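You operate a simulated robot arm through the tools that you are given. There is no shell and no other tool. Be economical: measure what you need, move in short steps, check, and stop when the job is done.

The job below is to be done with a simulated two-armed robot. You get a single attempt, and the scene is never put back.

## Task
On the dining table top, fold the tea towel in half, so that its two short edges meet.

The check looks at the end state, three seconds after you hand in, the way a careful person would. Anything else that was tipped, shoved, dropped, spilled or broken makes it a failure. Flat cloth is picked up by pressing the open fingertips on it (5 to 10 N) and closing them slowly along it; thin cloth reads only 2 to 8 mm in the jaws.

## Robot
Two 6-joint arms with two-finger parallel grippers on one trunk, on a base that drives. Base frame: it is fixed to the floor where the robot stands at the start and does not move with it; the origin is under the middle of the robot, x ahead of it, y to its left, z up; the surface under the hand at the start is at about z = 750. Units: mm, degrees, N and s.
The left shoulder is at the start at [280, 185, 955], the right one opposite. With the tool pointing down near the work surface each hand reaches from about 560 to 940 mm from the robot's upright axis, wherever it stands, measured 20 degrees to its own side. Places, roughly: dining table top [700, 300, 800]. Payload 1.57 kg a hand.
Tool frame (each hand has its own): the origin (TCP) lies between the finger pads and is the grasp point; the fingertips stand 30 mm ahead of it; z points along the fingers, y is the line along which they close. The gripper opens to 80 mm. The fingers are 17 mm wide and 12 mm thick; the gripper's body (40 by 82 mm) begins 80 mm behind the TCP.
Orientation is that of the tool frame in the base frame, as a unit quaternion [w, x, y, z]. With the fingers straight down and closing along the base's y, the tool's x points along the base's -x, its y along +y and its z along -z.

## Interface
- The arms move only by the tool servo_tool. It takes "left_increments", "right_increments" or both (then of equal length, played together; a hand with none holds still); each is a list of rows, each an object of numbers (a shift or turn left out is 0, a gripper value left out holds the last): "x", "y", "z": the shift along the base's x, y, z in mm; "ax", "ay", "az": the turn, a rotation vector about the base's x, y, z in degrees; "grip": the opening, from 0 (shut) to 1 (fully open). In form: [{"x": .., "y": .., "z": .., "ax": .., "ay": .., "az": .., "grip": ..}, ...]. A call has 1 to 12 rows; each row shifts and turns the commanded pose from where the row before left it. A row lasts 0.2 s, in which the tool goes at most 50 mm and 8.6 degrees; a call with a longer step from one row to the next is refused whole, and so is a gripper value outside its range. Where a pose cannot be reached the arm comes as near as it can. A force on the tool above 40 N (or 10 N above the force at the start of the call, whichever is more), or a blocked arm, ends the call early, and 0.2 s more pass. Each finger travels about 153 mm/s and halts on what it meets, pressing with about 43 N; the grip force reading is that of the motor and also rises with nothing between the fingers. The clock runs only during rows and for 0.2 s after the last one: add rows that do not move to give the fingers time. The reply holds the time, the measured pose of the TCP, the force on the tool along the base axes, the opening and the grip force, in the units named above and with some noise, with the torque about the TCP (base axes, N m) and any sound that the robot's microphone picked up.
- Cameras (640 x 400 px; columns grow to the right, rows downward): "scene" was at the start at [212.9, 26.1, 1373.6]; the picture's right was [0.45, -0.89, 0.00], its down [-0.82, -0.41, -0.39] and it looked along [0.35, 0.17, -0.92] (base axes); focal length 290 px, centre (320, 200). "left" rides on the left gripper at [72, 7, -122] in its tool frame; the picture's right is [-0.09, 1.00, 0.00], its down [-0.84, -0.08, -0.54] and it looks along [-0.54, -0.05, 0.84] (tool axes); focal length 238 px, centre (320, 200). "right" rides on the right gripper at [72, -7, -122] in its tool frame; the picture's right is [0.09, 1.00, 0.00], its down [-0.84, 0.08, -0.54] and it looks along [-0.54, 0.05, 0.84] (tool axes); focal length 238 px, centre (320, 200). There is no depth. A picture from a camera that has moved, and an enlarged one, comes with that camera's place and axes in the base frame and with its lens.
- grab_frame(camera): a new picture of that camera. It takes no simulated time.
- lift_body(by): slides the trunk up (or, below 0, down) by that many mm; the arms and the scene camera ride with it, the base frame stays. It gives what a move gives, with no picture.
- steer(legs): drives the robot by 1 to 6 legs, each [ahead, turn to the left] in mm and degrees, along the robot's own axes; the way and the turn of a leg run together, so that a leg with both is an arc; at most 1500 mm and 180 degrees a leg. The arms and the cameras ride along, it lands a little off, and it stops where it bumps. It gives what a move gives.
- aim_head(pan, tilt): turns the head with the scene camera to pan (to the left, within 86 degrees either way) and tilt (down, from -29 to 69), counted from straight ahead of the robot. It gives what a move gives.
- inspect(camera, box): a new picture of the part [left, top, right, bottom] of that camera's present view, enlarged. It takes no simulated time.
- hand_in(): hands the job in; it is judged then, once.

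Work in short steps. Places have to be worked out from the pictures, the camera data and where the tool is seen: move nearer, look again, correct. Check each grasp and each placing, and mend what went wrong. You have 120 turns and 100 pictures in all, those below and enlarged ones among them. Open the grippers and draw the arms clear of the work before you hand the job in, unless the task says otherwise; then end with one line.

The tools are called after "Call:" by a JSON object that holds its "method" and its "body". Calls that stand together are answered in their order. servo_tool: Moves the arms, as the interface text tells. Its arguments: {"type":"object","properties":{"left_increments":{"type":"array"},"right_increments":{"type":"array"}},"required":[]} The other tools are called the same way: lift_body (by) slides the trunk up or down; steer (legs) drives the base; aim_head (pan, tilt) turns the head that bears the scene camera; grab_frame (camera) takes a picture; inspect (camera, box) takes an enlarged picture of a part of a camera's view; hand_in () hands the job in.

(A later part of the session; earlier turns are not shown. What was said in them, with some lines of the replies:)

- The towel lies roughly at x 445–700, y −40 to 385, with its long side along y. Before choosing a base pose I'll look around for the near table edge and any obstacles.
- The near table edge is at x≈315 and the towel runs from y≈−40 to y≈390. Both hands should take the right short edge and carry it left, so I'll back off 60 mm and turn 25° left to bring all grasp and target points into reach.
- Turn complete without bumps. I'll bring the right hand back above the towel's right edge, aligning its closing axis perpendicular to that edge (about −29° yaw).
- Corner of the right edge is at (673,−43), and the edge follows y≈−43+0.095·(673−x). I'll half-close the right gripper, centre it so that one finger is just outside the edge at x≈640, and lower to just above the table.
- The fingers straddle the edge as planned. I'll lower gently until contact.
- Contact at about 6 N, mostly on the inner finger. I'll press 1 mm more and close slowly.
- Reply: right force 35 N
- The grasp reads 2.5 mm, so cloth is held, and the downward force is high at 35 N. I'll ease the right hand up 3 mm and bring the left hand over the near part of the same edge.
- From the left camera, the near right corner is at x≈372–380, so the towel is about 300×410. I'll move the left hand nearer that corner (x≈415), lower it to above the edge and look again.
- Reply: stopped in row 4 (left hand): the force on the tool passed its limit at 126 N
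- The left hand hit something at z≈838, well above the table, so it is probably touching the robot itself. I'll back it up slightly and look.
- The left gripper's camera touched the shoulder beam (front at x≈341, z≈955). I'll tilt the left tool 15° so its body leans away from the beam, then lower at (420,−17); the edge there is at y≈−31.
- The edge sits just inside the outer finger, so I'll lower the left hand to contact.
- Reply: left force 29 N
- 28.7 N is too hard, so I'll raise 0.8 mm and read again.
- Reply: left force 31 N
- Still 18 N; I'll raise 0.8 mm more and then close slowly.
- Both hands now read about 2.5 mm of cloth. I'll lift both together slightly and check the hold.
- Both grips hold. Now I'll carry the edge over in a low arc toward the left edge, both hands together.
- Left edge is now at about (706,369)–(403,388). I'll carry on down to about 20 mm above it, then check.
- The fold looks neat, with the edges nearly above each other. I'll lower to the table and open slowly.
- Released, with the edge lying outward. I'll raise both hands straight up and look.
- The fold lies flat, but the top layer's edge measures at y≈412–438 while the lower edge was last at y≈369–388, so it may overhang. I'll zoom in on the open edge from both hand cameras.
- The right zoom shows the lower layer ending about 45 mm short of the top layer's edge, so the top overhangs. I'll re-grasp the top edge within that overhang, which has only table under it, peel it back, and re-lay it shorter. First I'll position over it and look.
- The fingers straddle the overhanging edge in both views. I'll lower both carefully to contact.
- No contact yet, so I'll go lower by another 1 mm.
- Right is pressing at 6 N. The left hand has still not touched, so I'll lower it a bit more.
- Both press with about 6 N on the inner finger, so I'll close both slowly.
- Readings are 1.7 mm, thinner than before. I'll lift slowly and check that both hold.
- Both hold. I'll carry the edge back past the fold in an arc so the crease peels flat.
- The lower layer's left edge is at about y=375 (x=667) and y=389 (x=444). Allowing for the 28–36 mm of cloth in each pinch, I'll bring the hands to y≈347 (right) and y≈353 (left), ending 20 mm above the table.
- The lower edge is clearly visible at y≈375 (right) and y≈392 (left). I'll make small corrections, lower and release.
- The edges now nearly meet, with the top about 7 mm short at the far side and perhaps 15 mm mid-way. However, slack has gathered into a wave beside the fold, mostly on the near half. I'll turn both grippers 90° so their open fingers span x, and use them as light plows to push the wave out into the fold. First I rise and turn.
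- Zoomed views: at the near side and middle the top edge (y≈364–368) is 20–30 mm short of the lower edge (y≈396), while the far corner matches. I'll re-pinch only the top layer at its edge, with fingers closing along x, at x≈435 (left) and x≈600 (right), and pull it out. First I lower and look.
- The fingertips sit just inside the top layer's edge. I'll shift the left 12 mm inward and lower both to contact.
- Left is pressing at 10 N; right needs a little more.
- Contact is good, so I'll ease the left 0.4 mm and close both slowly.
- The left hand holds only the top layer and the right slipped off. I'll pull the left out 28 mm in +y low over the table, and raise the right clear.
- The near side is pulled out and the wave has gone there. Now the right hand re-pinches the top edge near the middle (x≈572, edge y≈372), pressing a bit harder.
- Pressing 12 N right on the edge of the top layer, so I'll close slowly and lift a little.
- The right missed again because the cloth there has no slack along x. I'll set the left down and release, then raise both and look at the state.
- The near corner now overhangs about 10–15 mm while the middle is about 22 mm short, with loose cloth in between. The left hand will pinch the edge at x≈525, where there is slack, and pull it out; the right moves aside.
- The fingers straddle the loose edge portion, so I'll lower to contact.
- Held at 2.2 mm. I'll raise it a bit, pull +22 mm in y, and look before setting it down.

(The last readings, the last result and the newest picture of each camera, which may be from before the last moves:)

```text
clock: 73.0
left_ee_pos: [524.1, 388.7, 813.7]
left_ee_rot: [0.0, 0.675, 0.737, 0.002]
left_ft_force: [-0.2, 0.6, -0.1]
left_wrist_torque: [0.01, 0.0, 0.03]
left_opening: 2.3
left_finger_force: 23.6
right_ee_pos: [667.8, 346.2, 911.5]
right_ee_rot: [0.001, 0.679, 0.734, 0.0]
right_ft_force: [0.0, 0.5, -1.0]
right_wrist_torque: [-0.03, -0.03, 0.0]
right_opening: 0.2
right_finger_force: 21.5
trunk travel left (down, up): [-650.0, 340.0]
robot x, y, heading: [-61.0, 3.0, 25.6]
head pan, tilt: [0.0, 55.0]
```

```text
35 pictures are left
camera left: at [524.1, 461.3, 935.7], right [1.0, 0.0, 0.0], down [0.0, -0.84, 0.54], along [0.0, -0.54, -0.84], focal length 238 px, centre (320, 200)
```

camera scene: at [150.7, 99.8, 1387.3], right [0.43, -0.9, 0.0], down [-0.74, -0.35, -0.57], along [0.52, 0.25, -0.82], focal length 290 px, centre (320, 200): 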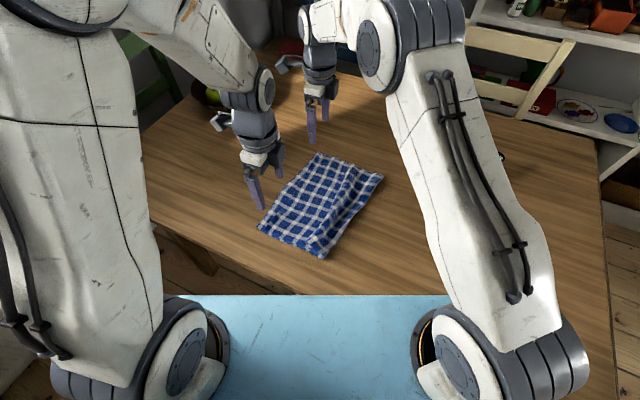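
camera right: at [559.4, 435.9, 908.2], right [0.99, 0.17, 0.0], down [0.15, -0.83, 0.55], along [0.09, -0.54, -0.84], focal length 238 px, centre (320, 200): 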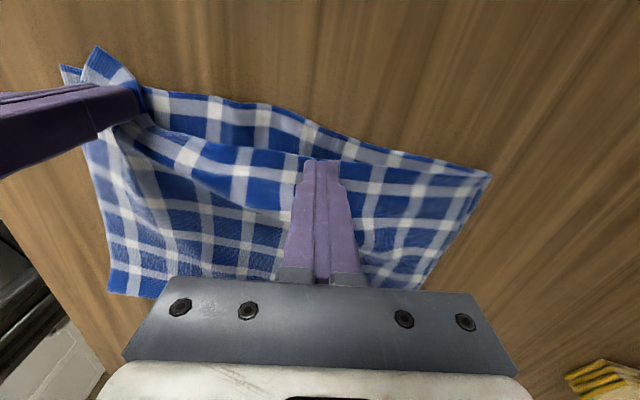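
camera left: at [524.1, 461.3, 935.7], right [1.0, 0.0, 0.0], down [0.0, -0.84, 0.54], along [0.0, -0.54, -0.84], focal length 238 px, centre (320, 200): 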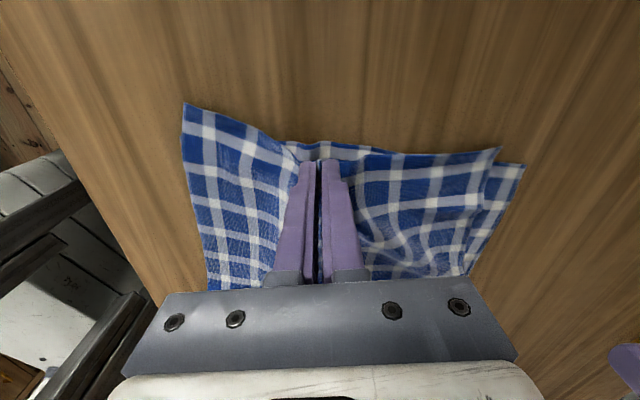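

Only the top layer is lifted and the edge lies near the lower edge. I'll lower and open slowly to spread the pinch back out.

Call:
{"method": "servo_tool", "body": {"left_increments": [{"z": -12}, {"z": -12}, {"z": -5}, {}, {"grip": 0.06}, {"grip": 0.12}, {"grip": 0.18}, {"grip": 0.25}, {"grip": 0.32}, {"grip": 0.38}, {"z": 6}, {"z": 15}]}}

Call:
{"method": "servo_tool", "body": {"left_increments": [{"z": 25}, {"z": 35}, {"z": 35}]}}

Call:
{"method": "inspect", "body": {"camera": "left", "box": [160, 60, 560, 300]}}

Call:
{"method": "inspect", "body": {"camera": "right", "box": [20, 0, 400, 240]}}

Call:
{"method": "inspect", "body": {"camera": "scene", "box": [220, 120, 420, 270]}}

```text
clock: 75.5
left_ee_pos: [524.5, 389.2, 806.6]
left_ee_rot: [-0.001, 0.675, 0.738, 0.003]
left_ft_force: [0.1, -0.4, 0.4]
left_wrist_torque: [-0.02, 0.01, 0.0]
left_opening: 30.7
left_finger_force: 0.0
right_ee_pos: [667.5, 345.9, 911.3]
right_ee_rot: [0.001, 0.678, 0.735, -0.001]
right_ft_force: [-0.6, 0.6, -0.3]
right_wrist_torque: [-0.03, 0.02, 0.0]
right_opening: 0.2
right_finger_force: 21.4
trunk travel left (down, up): [-650.0, 340.0]
robot x, y, heading: [-61.2, -0.6, 25.4]
head pan, tilt: [0.0, 55.0]
```

```text
clock: 76.3
left_ee_pos: [523.2, 389.3, 901.8]
left_ee_rot: [0.0, 0.675, 0.738, 0.003]
left_ft_force: [0.5, 0.4, -1.4]
left_wrist_torque: [0.01, 0.0, 0.01]
left_opening: 30.3
left_finger_force: 0.1
right_ee_pos: [667.5, 345.5, 911.5]
right_ee_rot: [0.001, 0.678, 0.735, -0.001]
right_ft_force: [-0.6, -0.8, -0.3]
right_wrist_torque: [-0.06, 0.01, 0.01]
right_opening: 0.1
right_finger_force: 21.0
trunk travel left (down, up): [-650.0, 340.0]
robot x, y, heading: [-60.6, -0.5, 25.4]
head pan, tilt: [0.0, 55.0]
```

```text
1.60 times, centred on (360, 180) of left
camera zoom: at [522.7, 460.6, 1023.0], right [1.0, 0.0, 0.0], down [0.0, -0.84, 0.54], along [0.0, -0.54, -0.84], focal length 381 px, centre (256, 232)
```

zoom: 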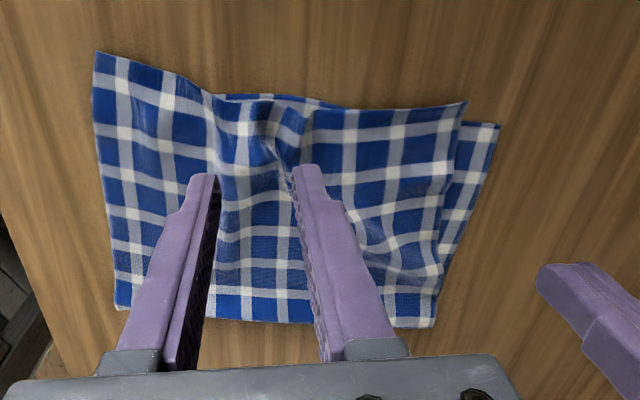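

```text
1.67 times, centred on (210, 120) of right
camera zoom: at [655.5, 417.8, 1031.8], right [0.99, 0.17, 0.0], down [0.14, -0.83, 0.54], along [0.09, -0.53, -0.84], focal length 397 px, centre (503, 333)
```

zoom: 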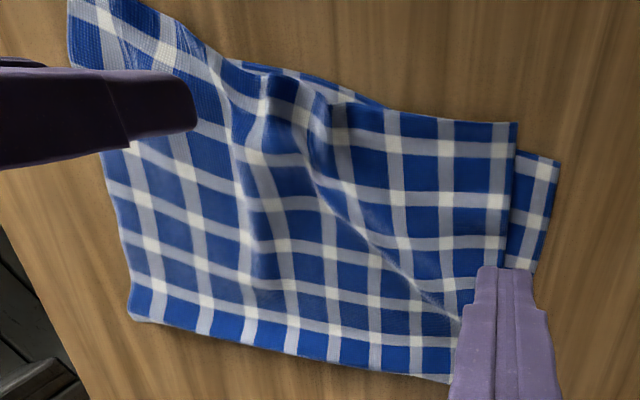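

```text
2.67 times, centred on (320, 195) of scene
camera zoom: at [150.9, 99.8, 1387.2], right [0.43, -0.9, 0.0], down [-0.74, -0.35, -0.57], along [0.52, 0.25, -0.82], focal length 774 px, centre (320, 213)
```

zoom: 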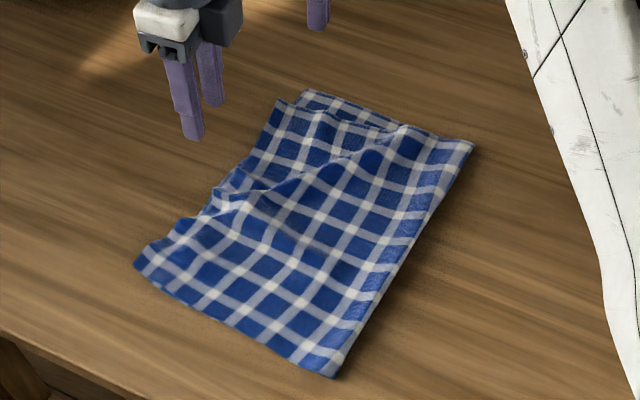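

The fold line looks straight, but the top layer is skewed: its near corner is 28 mm over and its far corner 28 mm short in x. The first fold from flat was clean, so I'll unfold it, lay it flat and redo it with the now-known release offset. Both hands go to the top layer's corners.

Call:
{"method": "servo_tool", "body": {"left_increments": [{"x": -25, "y": 6, "grip": 0.4}, {"x": -25, "y": 6}, {"x": -25, "y": 6}, {"z": -25}, {"z": -30}, {"z": -30}, {"z": -15}], "right_increments": [{"x": -11, "y": 13, "grip": 0.4}, {"x": -11, "y": 13}, {"y": 13}, {"z": -30}, {"z": -30}, {"z": -30}, {"z": -19}]}}

Call:
{"method": "grab_frame", "body": {"camera": "left"}}

Call:
{"method": "grab_frame", "body": {"camera": "right"}}

```text
clock: 78.0
left_ee_pos: [449.1, 409.2, 802.1]
left_ee_rot: [0.0, 0.675, 0.738, 0.004]
left_ft_force: [-0.3, -0.1, 0.0]
left_wrist_torque: [0.0, 0.01, -0.01]
left_opening: 32.0
left_finger_force: 0.2
right_ee_pos: [646.5, 383.2, 799.8]
right_ee_rot: [0.001, 0.678, 0.735, -0.001]
right_ft_force: [-0.1, 0.0, 0.2]
right_wrist_torque: [0.0, 0.02, 0.03]
right_opening: 32.2
right_finger_force: 0.0
trunk travel left (down, up): [-650.0, 340.0]
robot x, y, heading: [-60.6, 2.4, 25.2]
head pan, tilt: [0.0, 55.0]
```

```text
31 pictures are left
camera left: at [448.4, 480.6, 923.3], right [1.0, 0.0, 0.0], down [0.0, -0.84, 0.54], along [0.0, -0.54, -0.84], focal length 238 px, centre (320, 200)
```

left: 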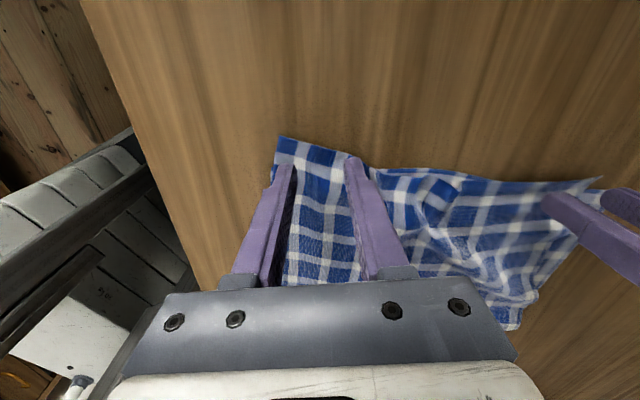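

```text
30 pictures are left
camera right: at [634.3, 456.1, 920.9], right [0.99, 0.17, 0.0], down [0.14, -0.83, 0.54], along [0.09, -0.54, -0.84], focal length 238 px, centre (320, 200)
```

right: 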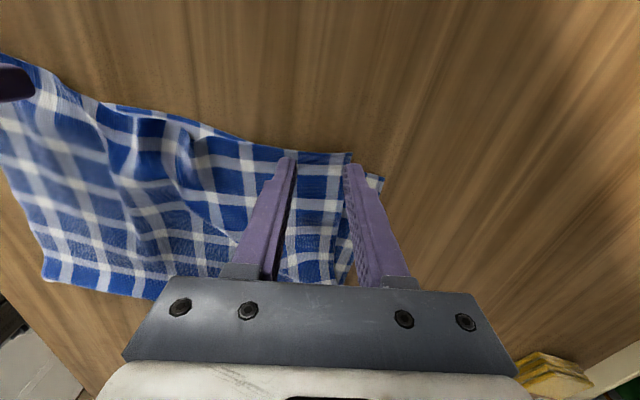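

Both are placed well (right needs −6 mm in x), so I'll lower to contact.

Call:
{"method": "servo_tool", "body": {"left_increments": [{"z": -10}, {"z": -6}, {"z": -3}, {"z": -1}, {}], "right_increments": [{"x": -6, "z": -10}, {"z": -5}, {"z": -2}, {"z": -1}, {}]}}

```text
clock: 79.2
left_ee_pos: [450.3, 407.5, 782.5]
left_ee_rot: [0.001, 0.675, 0.738, 0.003]
left_ft_force: [0.5, -0.3, 6.6]
left_wrist_torque: [-0.09, 0.08, 0.03]
left_opening: 32.1
left_finger_force: 0.1
right_ee_pos: [639.3, 384.4, 783.6]
right_ee_rot: [-0.001, 0.678, 0.735, 0.0]
right_ft_force: [0.0, -0.1, 0.3]
right_wrist_torque: [0.01, -0.02, 0.0]
right_opening: 32.0
right_finger_force: 0.0
trunk travel left (down, up): [-650.0, 340.0]
robot x, y, heading: [-56.1, -1.1, 25.4]
head pan, tilt: [0.0, 55.0]
```

Call:
{"method": "servo_tool", "body": {"right_increments": [{"z": -1}, {}, {"z": -0.7}, {}]}}

```text
clock: 80.2
left_ee_pos: [449.5, 406.2, 783.2]
left_ee_rot: [0.0, 0.675, 0.738, 0.003]
left_ft_force: [1.2, 0.0, 6.6]
left_wrist_torque: [-0.09, 0.06, -0.01]
left_opening: 31.6
left_finger_force: 0.1
right_ee_pos: [639.4, 383.7, 783.4]
right_ee_rot: [0.0, 0.679, 0.734, 0.001]
right_ft_force: [0.5, 0.6, 5.6]
right_wrist_torque: [-0.05, -0.01, 0.03]
right_opening: 31.8
right_finger_force: 0.1
trunk travel left (down, up): [-650.0, 340.0]
robot x, y, heading: [-60.5, -0.6, 25.5]
head pan, tilt: [0.0, 55.0]
```

Both press about 6 N. I'll press slightly more and close slowly.

Call:
{"method": "servo_tool", "body": {"left_increments": [{"z": -0.3, "grip": 0.36}, {"grip": 0.32}, {"grip": 0.28}, {"grip": 0.23}, {"grip": 0.18}, {"grip": 0.13}, {"grip": 0.08}, {"grip": 0.04}, {"grip": 0}, {}, {"z": 3}, {"z": 8}], "right_increments": [{"z": -0.4, "grip": 0.36}, {"grip": 0.32}, {"grip": 0.28}, {"grip": 0.23}, {"grip": 0.18}, {"grip": 0.13}, {"grip": 0.08}, {"grip": 0.04}, {"grip": 0}, {}, {"z": 3}, {"z": 8}]}}

Call:
{"method": "grab_frame", "body": {"camera": "right"}}

```text
clock: 82.8
left_ee_pos: [449.4, 407.2, 791.5]
left_ee_rot: [0.0, 0.675, 0.738, 0.002]
left_ft_force: [-0.4, -0.4, 0.9]
left_wrist_torque: [-0.01, 0.0, 0.0]
left_opening: 2.1
left_finger_force: 23.7
right_ee_pos: [639.3, 382.9, 791.7]
right_ee_rot: [0.0, 0.678, 0.735, -0.003]
right_ft_force: [-1.0, -0.4, -0.1]
right_wrist_torque: [0.01, 0.01, 0.03]
right_opening: 2.8
right_finger_force: 24.1
trunk travel left (down, up): [-650.0, 340.0]
robot x, y, heading: [-56.7, 1.7, 25.4]
head pan, tilt: [0.0, 55.0]
```

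```text
29 pictures are left
camera right: at [627.5, 455.4, 910.9], right [0.99, 0.17, 0.0], down [0.14, -0.83, 0.54], along [0.09, -0.54, -0.84], focal length 238 px, centre (320, 200)
```

right: 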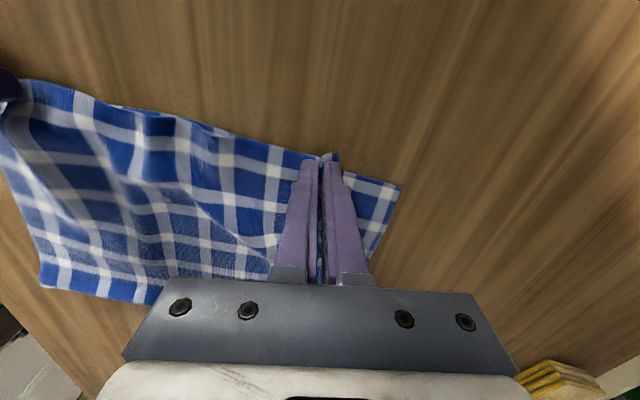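

Both hold; right reads 2.8 mm, so I'll lift 50 mm with −y and check that the right has not caught the lower layer.

Call:
{"method": "servo_tool", "body": {"left_increments": [{"y": -4, "z": 12}, {"y": -6, "z": 14}, {"y": -8, "z": 14}, {"y": -10, "z": 14}], "right_increments": [{"y": -4, "x": 3, "z": 12}, {"y": -6, "x": 4, "z": 14}, {"y": -8, "x": 4, "z": 14}, {"y": -10, "x": 4, "z": 14}]}}

Call:
{"method": "grab_frame", "body": {"camera": "left"}}

Call:
{"method": "grab_frame", "body": {"camera": "right"}}

```text
clock: 83.8
left_ee_pos: [449.4, 380.5, 846.6]
left_ee_rot: [0.0, 0.675, 0.738, 0.003]
left_ft_force: [-0.2, 0.5, 0.2]
left_wrist_torque: [-0.03, 0.02, -0.03]
left_opening: 2.3
left_finger_force: 23.7
right_ee_pos: [653.6, 356.9, 846.7]
right_ee_rot: [0.0, 0.678, 0.735, -0.001]
right_ft_force: [0.3, 0.2, 0.0]
right_wrist_torque: [0.01, 0.03, -0.06]
right_opening: 2.3
right_finger_force: 23.8
trunk travel left (down, up): [-650.0, 340.0]
robot x, y, heading: [-59.8, 0.6, 25.2]
head pan, tilt: [0.0, 55.0]
```

```text
28 pictures are left
camera left: at [448.6, 451.7, 968.0], right [1.0, 0.0, 0.0], down [0.0, -0.84, 0.54], along [0.0, -0.54, -0.84], focal length 238 px, centre (320, 200)
```

left: 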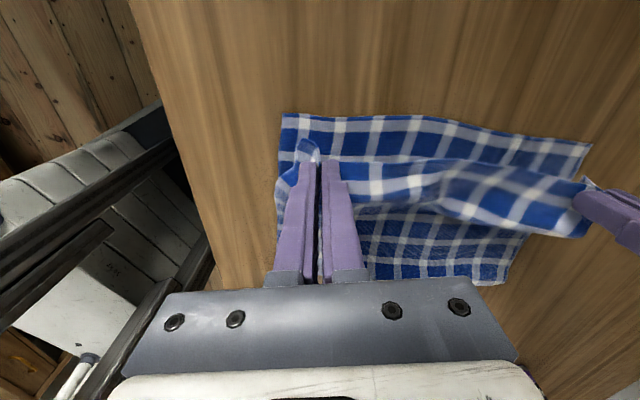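

```text
27 pictures are left
camera right: at [641.3, 428.1, 967.1], right [0.99, 0.17, 0.0], down [0.14, -0.83, 0.54], along [0.09, -0.54, -0.84], focal length 238 px, centre (320, 200)
```

right: 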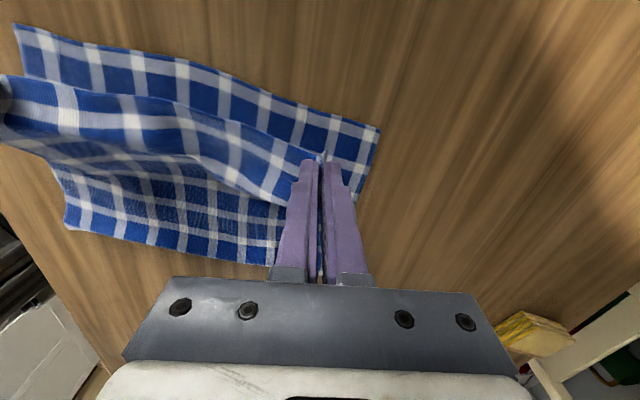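

Excellent: only the top layer is held, at both corners, with the edge straight between them. I'll carry it right back until the cloth lies nearly flat past the fold, so the crease is reset, and then refold.

Call:
{"method": "servo_tool", "body": {"left_increments": [{"y": -22, "z": 18}, {"y": -28, "z": 18}, {"y": -32, "z": 16}, {"y": -32, "z": 14}, {"y": -32, "z": 10}, {"y": -32, "z": 4}, {"y": -32}, {"y": -32}, {"y": -32, "z": -10}, {"y": -32, "z": -20}, {"y": -32, "z": -25}, {"y": -30, "z": -25}], "right_increments": [{"y": -22, "z": 18}, {"y": -28, "z": 18}, {"y": -32, "z": 16}, {"y": -32, "z": 14}, {"y": -32, "z": 10}, {"y": -32, "z": 4}, {"y": -32}, {"y": -32}, {"y": -32, "z": -10}, {"y": -32, "z": -20}, {"y": -32, "z": -25}, {"y": -30, "z": -25}]}}

Call:
{"method": "grab_frame", "body": {"camera": "right"}}

Call:
{"method": "grab_frame", "body": {"camera": "scene"}}

```text
clock: 86.3
left_ee_pos: [451.5, 10.6, 844.9]
left_ee_rot: [0.0, 0.675, 0.738, 0.002]
left_ft_force: [-0.3, 0.2, 0.5]
left_wrist_torque: [-0.04, -0.01, -0.03]
left_opening: 2.3
left_finger_force: 23.3
right_ee_pos: [653.3, -11.9, 844.5]
right_ee_rot: [0.001, 0.679, 0.734, 0.001]
right_ft_force: [-0.1, 0.0, 0.0]
right_wrist_torque: [0.0, -0.03, 0.0]
right_opening: 2.5
right_finger_force: 23.8
trunk travel left (down, up): [-650.0, 340.0]
robot x, y, heading: [-59.7, -2.9, 25.4]
head pan, tilt: [0.0, 55.0]
```

```text
26 pictures are left
camera right: at [642.3, 60.0, 965.7], right [0.99, 0.17, 0.0], down [0.14, -0.83, 0.54], along [0.09, -0.53, -0.84], focal length 238 px, centre (320, 200)
```

right: 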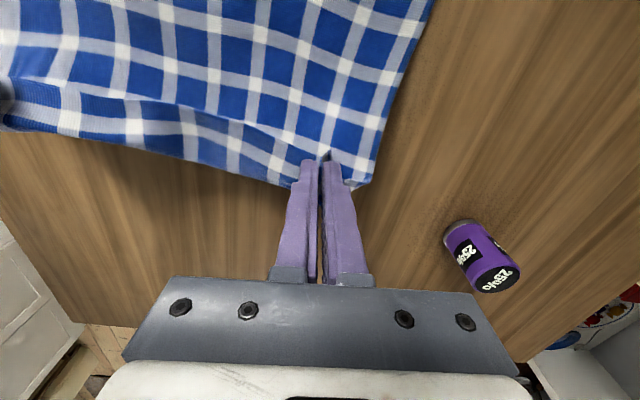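

```text
25 pictures are left
camera scene: at [150.4, 100.1, 1387.4], right [0.43, -0.9, 0.0], down [-0.74, -0.35, -0.57], along [0.52, 0.25, -0.82], focal length 290 px, centre (320, 200)
```

scene: 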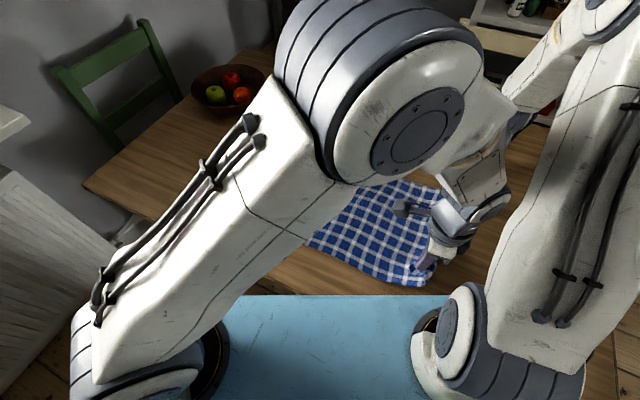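

The cloth is back to nearly flat. Now I refold in the same arc as the clean first fold, aiming the hands at y≈387 (left) and 374 (right).

Call:
{"method": "servo_tool", "body": {"left_increments": [{"y": 22, "z": 18}, {"y": 23, "z": 18}, {"y": 24, "z": 16}, {"y": 24, "z": 14}, {"y": 24, "z": 10}, {"y": 24, "z": 5}, {"y": 24}, {"y": 24}, {"y": 24, "z": -5}, {"y": 24, "z": -8}, {"y": 24, "z": -10}, {"y": 22, "z": -12}], "right_increments": [{"y": 22, "z": 18}, {"y": 24, "z": 18}, {"y": 25, "z": 16}, {"y": 25, "z": 14, "x": 1}, {"y": 25, "z": 10, "x": 1}, {"y": 25, "z": 5, "x": 1}, {"y": 25, "x": 1}, {"y": 25, "x": 1}, {"y": 25, "z": -5, "x": 1}, {"y": 25, "z": -8}, {"y": 24, "z": -10}, {"y": 22, "z": -12}]}}

Call:
{"method": "servo_tool", "body": {"left_increments": [{"y": 20, "z": -12}, {"y": 18, "z": -14}, {"y": 17, "z": -14}, {"y": 15, "z": -14}, {"y": 12, "z": -14}, {"y": 11, "z": -14}], "right_increments": [{"y": 20, "z": -12}, {"y": 18, "z": -14}, {"y": 17, "z": -14}, {"y": 15, "z": -14}, {"y": 12, "z": -14}, {"y": 11, "z": -14}]}}

Call:
{"method": "grab_frame", "body": {"camera": "left"}}

Call:
{"method": "grab_frame", "body": {"camera": "right"}}

```text
clock: 89.0
left_ee_pos: [449.0, 293.6, 890.2]
left_ee_rot: [-0.001, 0.675, 0.737, 0.002]
left_ft_force: [-0.2, -0.4, -0.7]
left_wrist_torque: [-0.02, 0.02, 0.0]
left_opening: 2.2
left_finger_force: 23.4
right_ee_pos: [658.7, 279.8, 893.9]
right_ee_rot: [0.0, 0.678, 0.735, 0.0]
right_ft_force: [-0.8, -0.1, -0.4]
right_wrist_torque: [0.01, 0.02, 0.02]
right_opening: 2.7
right_finger_force: 23.8
trunk travel left (down, up): [-650.0, 340.0]
robot x, y, heading: [-58.4, 3.4, 25.6]
head pan, tilt: [0.0, 55.0]
```

```text
clock: 90.3
left_ee_pos: [447.9, 387.8, 808.7]
left_ee_rot: [0.0, 0.675, 0.738, 0.004]
left_ft_force: [-0.6, -0.1, 0.4]
left_wrist_torque: [-0.02, 0.0, 0.0]
left_opening: 2.4
left_finger_force: 23.8
right_ee_pos: [659.7, 373.0, 810.2]
right_ee_rot: [0.0, 0.677, 0.736, 0.001]
right_ft_force: [0.1, -0.7, 0.2]
right_wrist_torque: [0.01, -0.02, -0.01]
right_opening: 2.7
right_finger_force: 23.9
trunk travel left (down, up): [-650.0, 340.0]
robot x, y, heading: [-60.0, -0.0, 25.4]
head pan, tilt: [0.0, 55.0]
```

```text
24 pictures are left
camera left: at [448.2, 459.8, 929.9], right [1.0, 0.0, 0.0], down [-0.01, -0.84, 0.54], along [0.0, -0.54, -0.84], focal length 238 px, centre (320, 200)
```

left: 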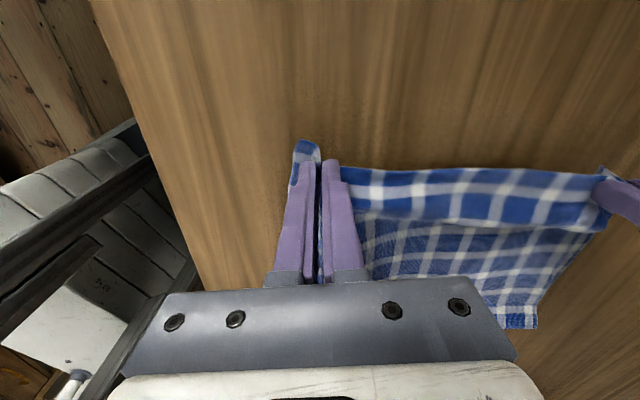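

```text
23 pictures are left
camera right: at [648.4, 444.9, 930.7], right [0.99, 0.17, 0.0], down [0.14, -0.83, 0.54], along [0.09, -0.53, -0.84], focal length 238 px, centre (320, 200)
```

right: 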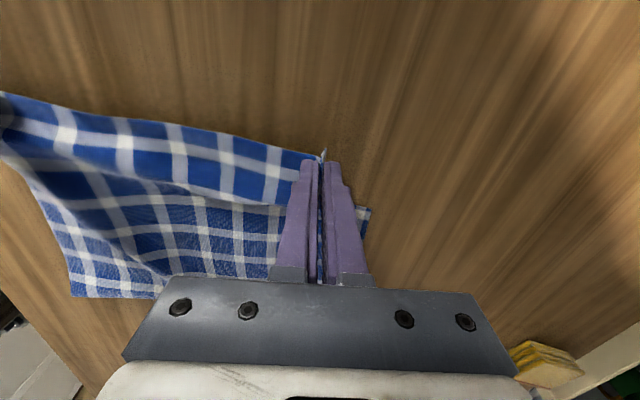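

The lower far corner now appears at (713,328), so the unfolding pull shifted the towel by about 45 mm in −y. I'll back the hands off −70 mm and a little up to see the lower edge.

Call:
{"method": "servo_tool", "body": {"left_increments": [{"y": -14, "z": 8}, {"y": -18, "z": 8}, {"y": -20, "z": 8}, {"y": -20, "z": 6}], "right_increments": [{"y": -14, "z": 8}, {"y": -18, "z": 8}, {"y": -20, "z": 8}, {"y": -20, "z": 6}]}}

Call:
{"method": "grab_frame", "body": {"camera": "left"}}

Call:
{"method": "grab_frame", "body": {"camera": "right"}}

```text
clock: 91.3
left_ee_pos: [447.4, 316.0, 839.2]
left_ee_rot: [0.0, 0.675, 0.738, 0.003]
left_ft_force: [0.7, -0.6, -0.5]
left_wrist_torque: [-0.01, 0.02, -0.03]
left_opening: 1.9
left_finger_force: 23.5
right_ee_pos: [659.7, 300.1, 838.1]
right_ee_rot: [0.001, 0.678, 0.735, -0.001]
right_ft_force: [0.0, 0.3, -0.1]
right_wrist_torque: [-0.04, 0.02, 0.0]
right_opening: 2.2
right_finger_force: 23.3
trunk travel left (down, up): [-650.0, 340.0]
robot x, y, heading: [-57.8, 0.3, 25.6]
head pan, tilt: [0.0, 55.0]
```

```text
22 pictures are left
camera left: at [447.8, 387.6, 960.2], right [1.0, 0.0, 0.0], down [0.0, -0.84, 0.54], along [0.0, -0.54, -0.84], focal length 238 px, centre (320, 200)
```

left: 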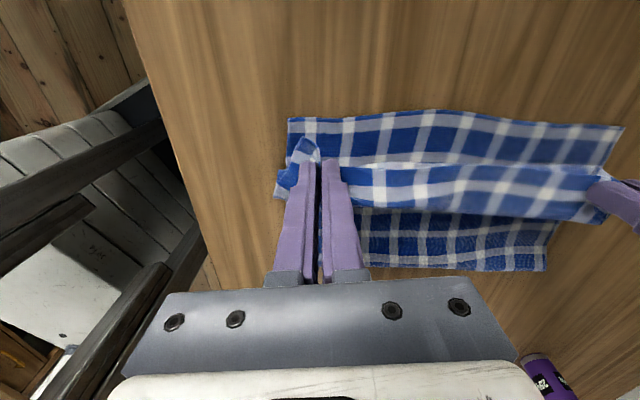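

```text
21 pictures are left
camera right: at [647.4, 371.5, 958.9], right [0.99, 0.17, 0.0], down [0.14, -0.83, 0.54], along [0.09, -0.53, -0.84], focal length 238 px, centre (320, 200)
```

right: 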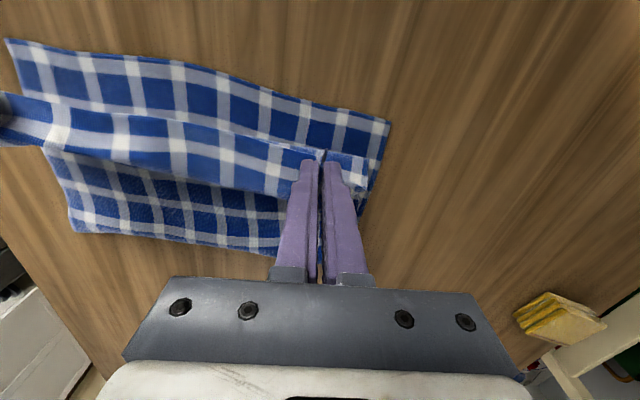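

The lower edge now runs (422,337)–(566,341)–(713,328). I'll carry the edge back again, without overpulling (hands to y≈−30/−45), to reset the crease before the final lay-down. I also shift both hands +13 mm in x so the corners line up.

Call:
{"method": "servo_tool", "body": {"left_increments": [{"y": -24, "z": 16, "x": 2}, {"y": -28, "z": 16, "x": 2}, {"y": -30, "z": 14, "x": 2}, {"y": -30, "z": 12, "x": 2}, {"y": -30, "z": 8, "x": 2}, {"y": -30, "x": 2}, {"y": -30, "z": -4, "x": 1}, {"y": -30, "z": -8}, {"y": -30, "z": -10}, {"y": -30, "z": -12}, {"y": -28, "z": -14}, {"y": -26, "z": -16}], "right_increments": [{"y": -24, "z": 16, "x": 2}, {"y": -28, "z": 16, "x": 2}, {"y": -30, "z": 14, "x": 2}, {"y": -30, "z": 12, "x": 2}, {"y": -30, "z": 8, "x": 2}, {"y": -30, "x": 2}, {"y": -30, "z": -4, "x": 1}, {"y": -30, "z": -8}, {"y": -30, "z": -10}, {"y": -30, "z": -12}, {"y": -28, "z": -14}, {"y": -26, "z": -16}]}}

Call:
{"method": "grab_frame", "body": {"camera": "right"}}

```text
clock: 94.0
left_ee_pos: [463.7, -26.5, 842.7]
left_ee_rot: [0.0, 0.674, 0.739, 0.003]
left_ft_force: [0.6, -0.6, -0.1]
left_wrist_torque: [-0.05, -0.02, -0.01]
left_opening: 2.1
left_finger_force: 23.9
right_ee_pos: [673.5, -45.8, 842.8]
right_ee_rot: [0.001, 0.678, 0.735, -0.001]
right_ft_force: [0.0, 0.3, 0.2]
right_wrist_torque: [-0.02, -0.03, 0.01]
right_opening: 2.4
right_finger_force: 23.9
trunk travel left (down, up): [-650.0, 340.0]
robot x, y, heading: [-62.0, -0.4, 25.3]
head pan, tilt: [0.0, 55.0]
```

```text
20 pictures are left
camera right: at [661.3, 25.8, 963.1], right [0.99, 0.17, 0.0], down [0.14, -0.83, 0.54], along [0.09, -0.54, -0.84], focal length 238 px, centre (320, 200)
```

right: 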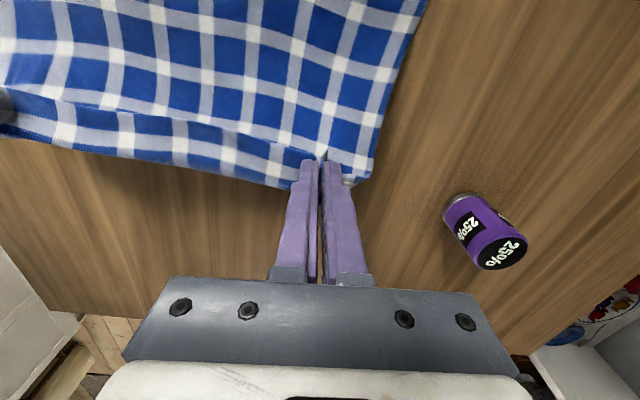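

Flat again. I'll refold with a modest arc, stopping short of the lower edge to measure it before laying down.

Call:
{"method": "servo_tool", "body": {"left_increments": [{"y": 22, "z": 16}, {"y": 24, "z": 16}, {"y": 25, "z": 14}, {"y": 25, "z": 12}, {"y": 25, "z": 8}, {"y": 25, "z": 4}, {"y": 25}, {"y": 25, "z": -4}, {"y": 25, "z": -8}, {"y": 25, "z": -12}, {"y": 23, "z": -16}, {"y": 22, "z": -20}], "right_increments": [{"y": 22, "z": 16}, {"y": 25, "z": 16}, {"y": 26, "z": 14}, {"y": 26, "z": 12}, {"y": 26, "z": 8}, {"y": 26, "z": 4}, {"y": 26}, {"y": 26, "z": -4}, {"y": 26, "z": -8}, {"y": 26, "z": -12}, {"y": 24, "z": -16}, {"y": 22, "z": -20}]}}

Call:
{"method": "grab_frame", "body": {"camera": "left"}}

Call:
{"method": "grab_frame", "body": {"camera": "right"}}

```text
clock: 96.5
left_ee_pos: [464.3, 259.4, 851.5]
left_ee_rot: [0.001, 0.675, 0.738, 0.003]
left_ft_force: [0.0, 0.3, 0.6]
left_wrist_torque: [0.05, 0.03, -0.03]
left_opening: 2.3
left_finger_force: 23.9
right_ee_pos: [672.8, 256.2, 852.0]
right_ee_rot: [0.0, 0.678, 0.735, 0.001]
right_ft_force: [0.0, -0.4, 0.4]
right_wrist_torque: [0.0, -0.03, -0.01]
right_opening: 2.5
right_finger_force: 23.4
trunk travel left (down, up): [-650.0, 340.0]
robot x, y, heading: [-55.8, 2.3, 25.4]
head pan, tilt: [0.0, 55.0]
```

```text
19 pictures are left
camera left: at [462.5, 331.9, 972.9], right [1.0, 0.0, 0.0], down [-0.01, -0.84, 0.54], along [0.0, -0.54, -0.84], focal length 238 px, centre (320, 200)
```

left: 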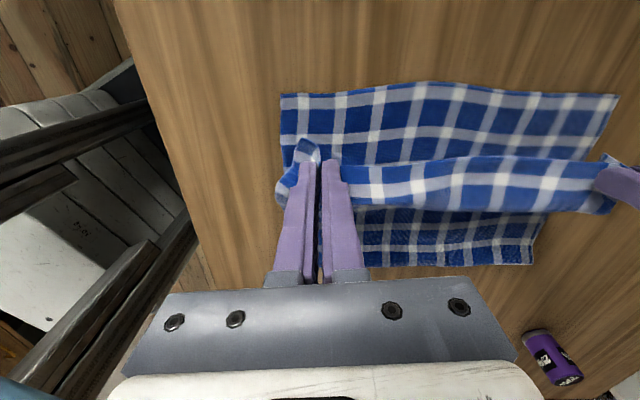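

```text
18 pictures are left
camera right: at [660.1, 326.7, 972.7], right [0.99, 0.17, 0.0], down [0.14, -0.83, 0.54], along [0.09, -0.53, -0.84], focal length 238 px, centre (320, 200)
```

right: 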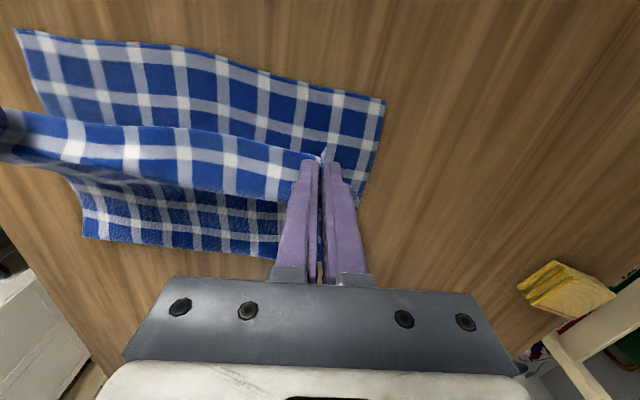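

The lower edge is now at near (430,297), mid (548,306), far (721,298), and the fold sits near y≈85 — consistent with half. I'll lay the top edge on it: left hand to y≈293, right to y≈295, both +7 mm in x.

Call:
{"method": "servo_tool", "body": {"left_increments": [{"x": 2, "y": 7, "z": -8}, {"x": 2, "y": 8, "z": -10}, {"x": 2, "y": 8, "z": -12}, {"x": 1, "y": 6, "z": -12}, {"y": 4, "z": -10}, {"z": -6}, {}], "right_increments": [{"x": 2, "y": 8, "z": -8}, {"x": 2, "y": 9, "z": -10}, {"x": 2, "y": 9, "z": -12}, {"x": 1, "y": 8, "z": -12}, {"y": 5, "z": -10}, {"z": -6}, {}]}}

Call:
{"method": "grab_frame", "body": {"camera": "left"}}

Call:
{"method": "grab_frame", "body": {"camera": "right"}}

```text
clock: 98.2
left_ee_pos: [468.9, 293.0, 792.7]
left_ee_rot: [0.0, 0.675, 0.737, 0.003]
left_ft_force: [0.6, -0.8, 0.1]
left_wrist_torque: [0.0, 0.0, -0.02]
left_opening: 2.1
left_finger_force: 24.0
right_ee_pos: [678.7, 295.7, 794.9]
right_ee_rot: [0.0, 0.678, 0.735, 0.0]
right_ft_force: [0.3, -0.2, 0.5]
right_wrist_torque: [0.0, 0.01, 0.01]
right_opening: 2.5
right_finger_force: 23.6
trunk travel left (down, up): [-650.0, 340.0]
robot x, y, heading: [-57.8, 2.5, 25.3]
head pan, tilt: [0.0, 55.0]
```

```text
17 pictures are left
camera left: at [468.7, 364.8, 915.0], right [1.0, 0.0, 0.0], down [0.0, -0.84, 0.54], along [0.0, -0.54, -0.84], focal length 238 px, centre (320, 200)
```

left: 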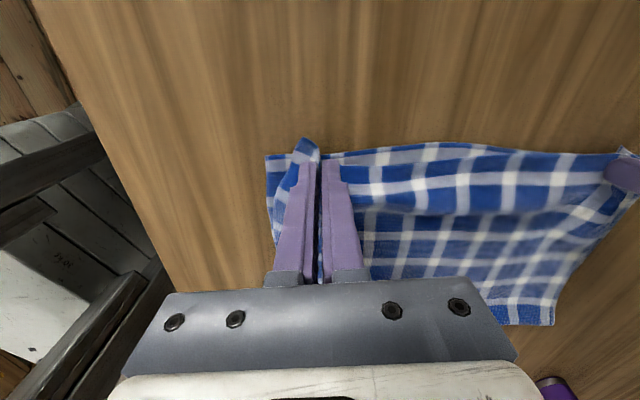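

```text
16 pictures are left
camera right: at [667.6, 366.9, 915.4], right [0.99, 0.17, 0.0], down [0.14, -0.83, 0.54], along [0.09, -0.53, -0.84], focal length 238 px, centre (320, 200)
```

right: 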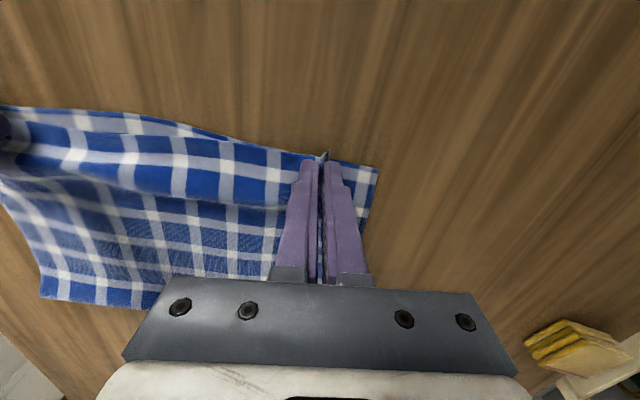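

The edges align well, so I'll lower the last 9 mm, open slowly and rise.

Call:
{"method": "servo_tool", "body": {"left_increments": [{"z": -6}, {"z": -2}, {}, {"grip": 0.05}, {"grip": 0.1}, {"grip": 0.16}, {"grip": 0.24}, {"grip": 0.32}, {"grip": 0.4}, {"z": 5}, {"z": 12}, {"z": 25}], "right_increments": [{"z": -6}, {"z": -4}, {}, {"grip": 0.05}, {"grip": 0.1}, {"grip": 0.16}, {"grip": 0.24}, {"grip": 0.32}, {"grip": 0.4}, {"z": 5}, {"z": 12}, {"z": 25}]}}

Call:
{"method": "servo_tool", "body": {"left_increments": [{"z": 35}, {"z": 35}, {"z": 20}], "right_increments": [{"z": 35}, {"z": 35}, {"z": 20}]}}

Call:
{"method": "inspect", "body": {"camera": "left", "box": [240, 60, 640, 310]}}

Call:
{"method": "inspect", "body": {"camera": "right", "box": [0, 30, 420, 290]}}

Call:
{"method": "inspect", "body": {"camera": "scene", "box": [220, 120, 440, 285]}}

```text
clock: 100.8
left_ee_pos: [469.1, 293.0, 826.6]
left_ee_rot: [0.0, 0.675, 0.738, 0.003]
left_ft_force: [0.1, 0.6, 0.2]
left_wrist_torque: [0.02, -0.01, 0.03]
left_opening: 31.9
left_finger_force: 0.0
right_ee_pos: [681.2, 296.5, 825.9]
right_ee_rot: [0.0, 0.678, 0.735, -0.001]
right_ft_force: [0.3, 0.1, -0.5]
right_wrist_torque: [-0.02, 0.0, -0.02]
right_opening: 31.9
right_finger_force: 0.0
trunk travel left (down, up): [-650.0, 340.0]
robot x, y, heading: [-60.4, -1.0, 25.5]
head pan, tilt: [0.0, 55.0]
```

```text
clock: 101.5
left_ee_pos: [468.5, 293.0, 918.3]
left_ee_rot: [-0.001, 0.675, 0.738, 0.002]
left_ft_force: [-0.3, -0.5, 0.3]
left_wrist_torque: [0.05, 0.0, 0.0]
left_opening: 32.0
left_finger_force: 0.2
right_ee_pos: [680.5, 293.1, 916.3]
right_ee_rot: [0.001, 0.678, 0.735, -0.001]
right_ft_force: [1.1, -0.5, -0.7]
right_wrist_torque: [0.03, 0.02, -0.02]
right_opening: 32.0
right_finger_force: 0.1
trunk travel left (down, up): [-650.0, 340.0]
robot x, y, heading: [-61.8, 4.0, 25.4]
head pan, tilt: [0.0, 55.0]
```

```text
1.60 times, centred on (440, 185) of left
camera zoom: at [469.0, 364.9, 1040.4], right [1.0, 0.0, 0.0], down [0.0, -0.84, 0.54], along [0.0, -0.54, -0.84], focal length 381 px, centre (128, 224)
```

zoom: 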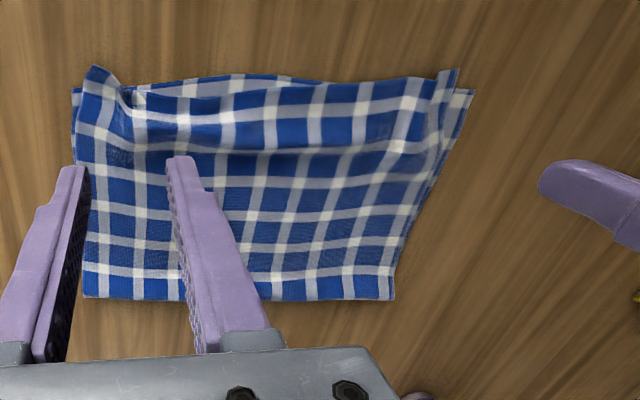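

```text
1.52 times, centred on (210, 160) of right
camera zoom: at [668.3, 365.4, 1037.4], right [0.99, 0.17, 0.0], down [0.14, -0.83, 0.54], along [0.09, -0.54, -0.84], focal length 363 px, centre (488, 261)
```

zoom: 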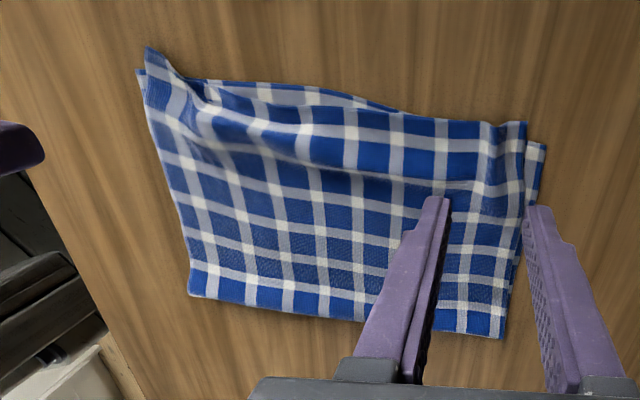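

```text
2.42 times, centred on (330, 202) of scene
camera zoom: at [150.7, 99.8, 1387.3], right [0.43, -0.9, 0.0], down [-0.74, -0.35, -0.57], along [0.52, 0.25, -0.82], focal length 704 px, centre (296, 194)
```

zoom: 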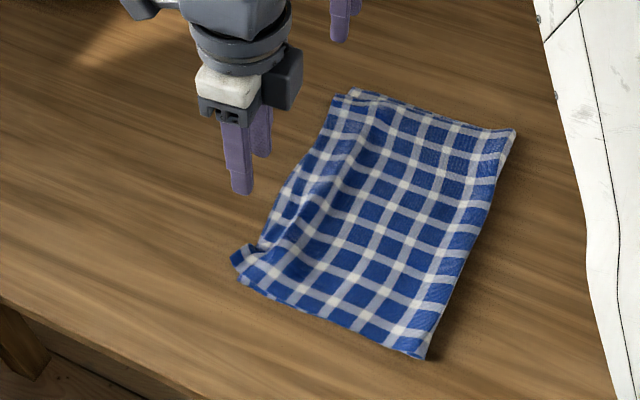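

Much better: fold line straight, edges within about 6 mm along the middle. The corners are drawn in by about 15–18 mm where the cloth was pinched. I'll press closed fingertips on each pinch wrinkle and open them, to spread the cloth back out to the corners.

Call:
{"method": "servo_tool", "body": {"left_increments": [{"z": -30, "y": -2, "grip": 0.02}, {"z": -30}, {"z": -30}, {"z": -25}, {"z": -12}, {"z": -4}, {}], "right_increments": [{"z": -30, "y": -2, "grip": 0.02}, {"z": -30}, {"z": -30}, {"z": -25}, {"z": -12}, {"z": -4}, {}]}}

```text
clock: 103.2
left_ee_pos: [468.1, 291.1, 786.6]
left_ee_rot: [0.0, 0.676, 0.737, 0.003]
left_ft_force: [-0.1, 0.0, 0.0]
left_wrist_torque: [-0.01, 0.01, -0.01]
left_opening: 1.7
left_finger_force: 0.1
right_ee_pos: [679.3, 294.1, 785.1]
right_ee_rot: [0.0, 0.678, 0.735, 0.0]
right_ft_force: [0.2, -0.3, 1.5]
right_wrist_torque: [0.0, 0.03, -0.01]
right_opening: 1.5
right_finger_force: 0.0
trunk travel left (down, up): [-650.0, 340.0]
robot x, y, heading: [-56.2, 2.7, 25.5]
head pan, tilt: [0.0, 55.0]
```

Call:
{"method": "servo_tool", "body": {"left_increments": [{"z": -2}, {}, {"z": -1}, {}], "right_increments": [{"z": -0.8}, {}, {"z": -0.5}, {}]}}

```text
clock: 104.2
left_ee_pos: [469.9, 291.7, 783.7]
left_ee_rot: [-0.001, 0.675, 0.737, 0.002]
left_ft_force: [-0.2, -0.6, 0.6]
left_wrist_torque: [0.0, 0.0, -0.03]
left_opening: 1.7
left_finger_force: 0.1
right_ee_pos: [679.7, 293.9, 784.7]
right_ee_rot: [0.001, 0.678, 0.735, -0.001]
right_ft_force: [-0.4, 1.0, -0.5]
right_wrist_torque: [-0.03, 0.01, 0.0]
right_opening: 1.8
right_finger_force: 0.1
trunk travel left (down, up): [-650.0, 340.0]
robot x, y, heading: [-60.1, 0.6, 25.5]
head pan, tilt: [0.0, 55.0]
```

Call:
{"method": "servo_tool", "body": {"left_increments": [{"z": -1}, {}, {"z": -0.6}, {}], "right_increments": [{"z": -1}, {}, {"z": -0.8}, {}]}}

```text
clock: 105.2
left_ee_pos: [470.8, 292.6, 782.4]
left_ee_rot: [0.001, 0.675, 0.738, 0.002]
left_ft_force: [0.3, -0.4, 5.7]
left_wrist_torque: [-0.02, -0.01, 0.0]
left_opening: 1.4
left_finger_force: 0.1
right_ee_pos: [680.5, 293.0, 783.4]
right_ee_rot: [0.0, 0.678, 0.735, 0.0]
right_ft_force: [0.2, -0.2, 1.2]
right_wrist_torque: [0.01, 0.03, -0.02]
right_opening: 1.4
right_finger_force: 0.0
trunk travel left (down, up): [-650.0, 340.0]
robot x, y, heading: [-61.7, -3.6, 25.5]
head pan, tilt: [0.0, 55.0]
```

Left presses 6 N. I'll press the right a bit more, then spread both slowly with a slight outward and −y drag.

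Call:
{"method": "servo_tool", "body": {"left_increments": [{}, {}, {"grip": 0.07, "x": -1, "y": -1}, {"grip": 0.12, "x": -1, "y": -1}, {"grip": 0.17, "x": -1, "y": -1}, {"grip": 0.22, "x": -1, "y": -1}, {"grip": 0.27, "x": -1, "y": -1}, {"grip": 0.32, "x": -1, "y": -1}, {"grip": 0.37, "x": -1, "y": -1}, {"grip": 0.42, "x": -1, "y": -1}, {}, {"z": 5}], "right_increments": [{"z": -0.8}, {}, {"grip": 0.07, "x": 1, "y": -1}, {"grip": 0.12, "x": 1, "y": -1}, {"grip": 0.17, "x": 1, "y": -1}, {"grip": 0.22, "x": 1, "y": -1}, {"grip": 0.27, "x": 1, "y": -1}, {"grip": 0.32, "x": 1, "y": -1}, {"grip": 0.37, "x": 1, "y": -1}, {"grip": 0.42, "x": 1, "y": -1}, {}, {"z": 5}]}}

Call:
{"method": "servo_tool", "body": {"left_increments": [{"z": 12}, {"z": 30}, {"z": 35}, {"z": 35}], "right_increments": [{"z": 12}, {"z": 30}, {"z": 35}, {"z": 35}]}}

Call:
{"method": "inspect", "body": {"camera": "left", "box": [240, 60, 640, 310]}}

Call:
{"method": "inspect", "body": {"camera": "right", "box": [0, 30, 420, 290]}}

```text
clock: 107.8
left_ee_pos: [461.1, 282.1, 786.7]
left_ee_rot: [-0.001, 0.674, 0.738, 0.002]
left_ft_force: [-0.7, -0.5, 1.2]
left_wrist_torque: [-0.02, 0.02, 0.0]
left_opening: 33.6
left_finger_force: 0.0
right_ee_pos: [687.7, 284.2, 783.6]
right_ee_rot: [0.0, 0.678, 0.735, -0.004]
right_ft_force: [-0.2, -0.4, 0.4]
right_wrist_torque: [-0.04, 0.02, 0.02]
right_opening: 32.9
right_finger_force: 0.1
trunk travel left (down, up): [-650.0, 340.0]
robot x, y, heading: [-59.3, 3.0, 25.2]
head pan, tilt: [0.0, 55.0]
```

```text
clock: 108.8
left_ee_pos: [463.2, 282.2, 899.0]
left_ee_rot: [0.0, 0.675, 0.738, 0.002]
left_ft_force: [0.2, -0.4, 0.0]
left_wrist_torque: [-0.02, 0.06, 0.0]
left_opening: 33.8
left_finger_force: 0.1
right_ee_pos: [688.6, 286.0, 896.0]
right_ee_rot: [0.0, 0.679, 0.735, -0.001]
right_ft_force: [0.7, 0.6, 0.5]
right_wrist_torque: [0.02, -0.01, -0.01]
right_opening: 33.7
right_finger_force: 0.0
trunk travel left (down, up): [-650.0, 340.0]
robot x, y, heading: [-56.9, 1.6, 25.5]
head pan, tilt: [0.0, 55.0]
```

```text
1.60 times, centred on (440, 185) of left
camera zoom: at [461.8, 354.2, 1021.8], right [1.0, 0.0, 0.0], down [0.0, -0.84, 0.54], along [0.0, -0.54, -0.84], focal length 381 px, centre (128, 224)
```

zoom: 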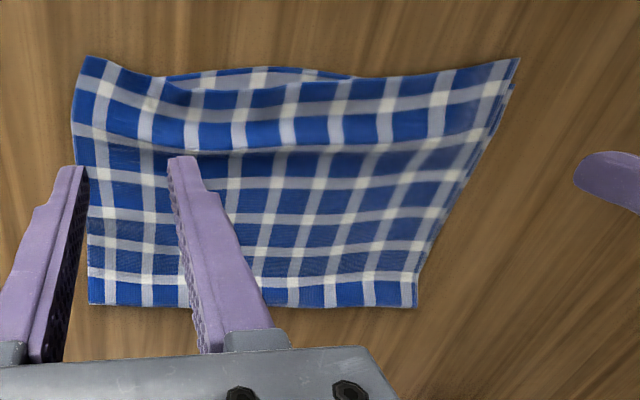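

```text
1.52 times, centred on (210, 160) of right
camera zoom: at [677.2, 357.7, 1017.3], right [0.99, 0.17, 0.0], down [0.14, -0.83, 0.54], along [0.09, -0.53, -0.84], focal length 363 px, centre (488, 261)
```

zoom: 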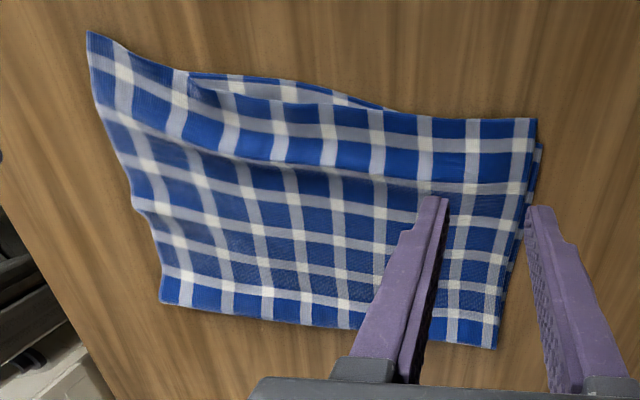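

The spreading worked: corners now coincide within about 5 mm in x, with the edges within about 13 mm at the ends and 5 mm mid-way. I'll draw both arms up and clear, then take a last look.

Call:
{"method": "servo_tool", "body": {"left_increments": [{"z": 30}, {"z": 30}, {"y": 25}, {"y": 25}, {"y": 25}, {"y": 25}, {"y": 25}, {"y": 25}, {"x": -15}, {"x": -15}, {"x": -15}, {"x": -15}], "right_increments": [{"z": 30}, {"z": 30}, {"y": -30}, {"y": -35}, {"y": -35}, {"y": -35}, {"y": -35}, {"y": -35}, {"y": -35}, {"y": -35}, {"y": -35}, {"y": -35}]}}

Call:
{"method": "inspect", "body": {"camera": "scene", "box": [220, 120, 440, 285]}}

Call:
{"method": "grab_frame", "body": {"camera": "scene"}}

```text
clock: 111.3
left_ee_pos: [401.1, 433.5, 958.2]
left_ee_rot: [0.001, 0.674, 0.738, 0.003]
left_ft_force: [0.3, -0.2, -0.1]
left_wrist_torque: [0.01, -0.01, -0.01]
left_opening: 33.7
left_finger_force: 0.1
right_ee_pos: [687.7, -61.4, 958.3]
right_ee_rot: [0.001, 0.678, 0.735, 0.0]
right_ft_force: [0.1, 0.1, -0.1]
right_wrist_torque: [-0.01, -0.01, -0.02]
right_opening: 33.6
right_finger_force: 0.0
trunk travel left (down, up): [-650.0, 340.0]
robot x, y, heading: [-59.8, -0.7, 25.4]
head pan, tilt: [0.0, 55.0]
```

```text
2.42 times, centred on (330, 202) of scene
camera zoom: at [150.8, 100.0, 1387.3], right [0.43, -0.9, 0.0], down [-0.74, -0.35, -0.57], along [0.52, 0.25, -0.82], focal length 704 px, centre (296, 194)
```

zoom: 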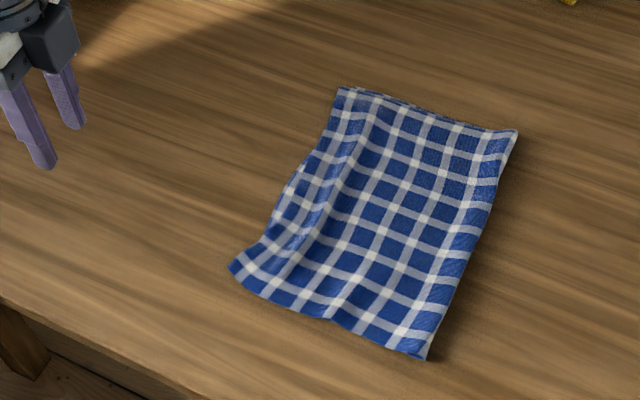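

```text
9 pictures are left
camera scene: at [150.8, 100.0, 1387.3], right [0.43, -0.9, 0.0], down [-0.74, -0.35, -0.57], along [0.52, 0.25, -0.82], focal length 290 px, centre (320, 200)
```

scene: 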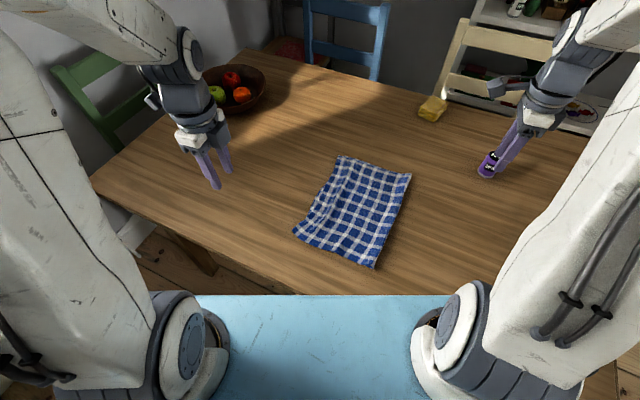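

The towel lies folded in half with its short edges together, nothing else has moved, and both grippers are open and clear. I'll hand in.

Call:
{"method": "hand_in", "body": {}}

```text
The job is handed in.
```

I folded the tea towel in half on the dining table. By my camera estimates, its two short edges meet to within about 13 mm at the corners and 5 mm along the middle. A low wave of slack cloth remains near the open edge, the towel ended up about 80–100 mm further right than it started, and nothing else was disturbed.
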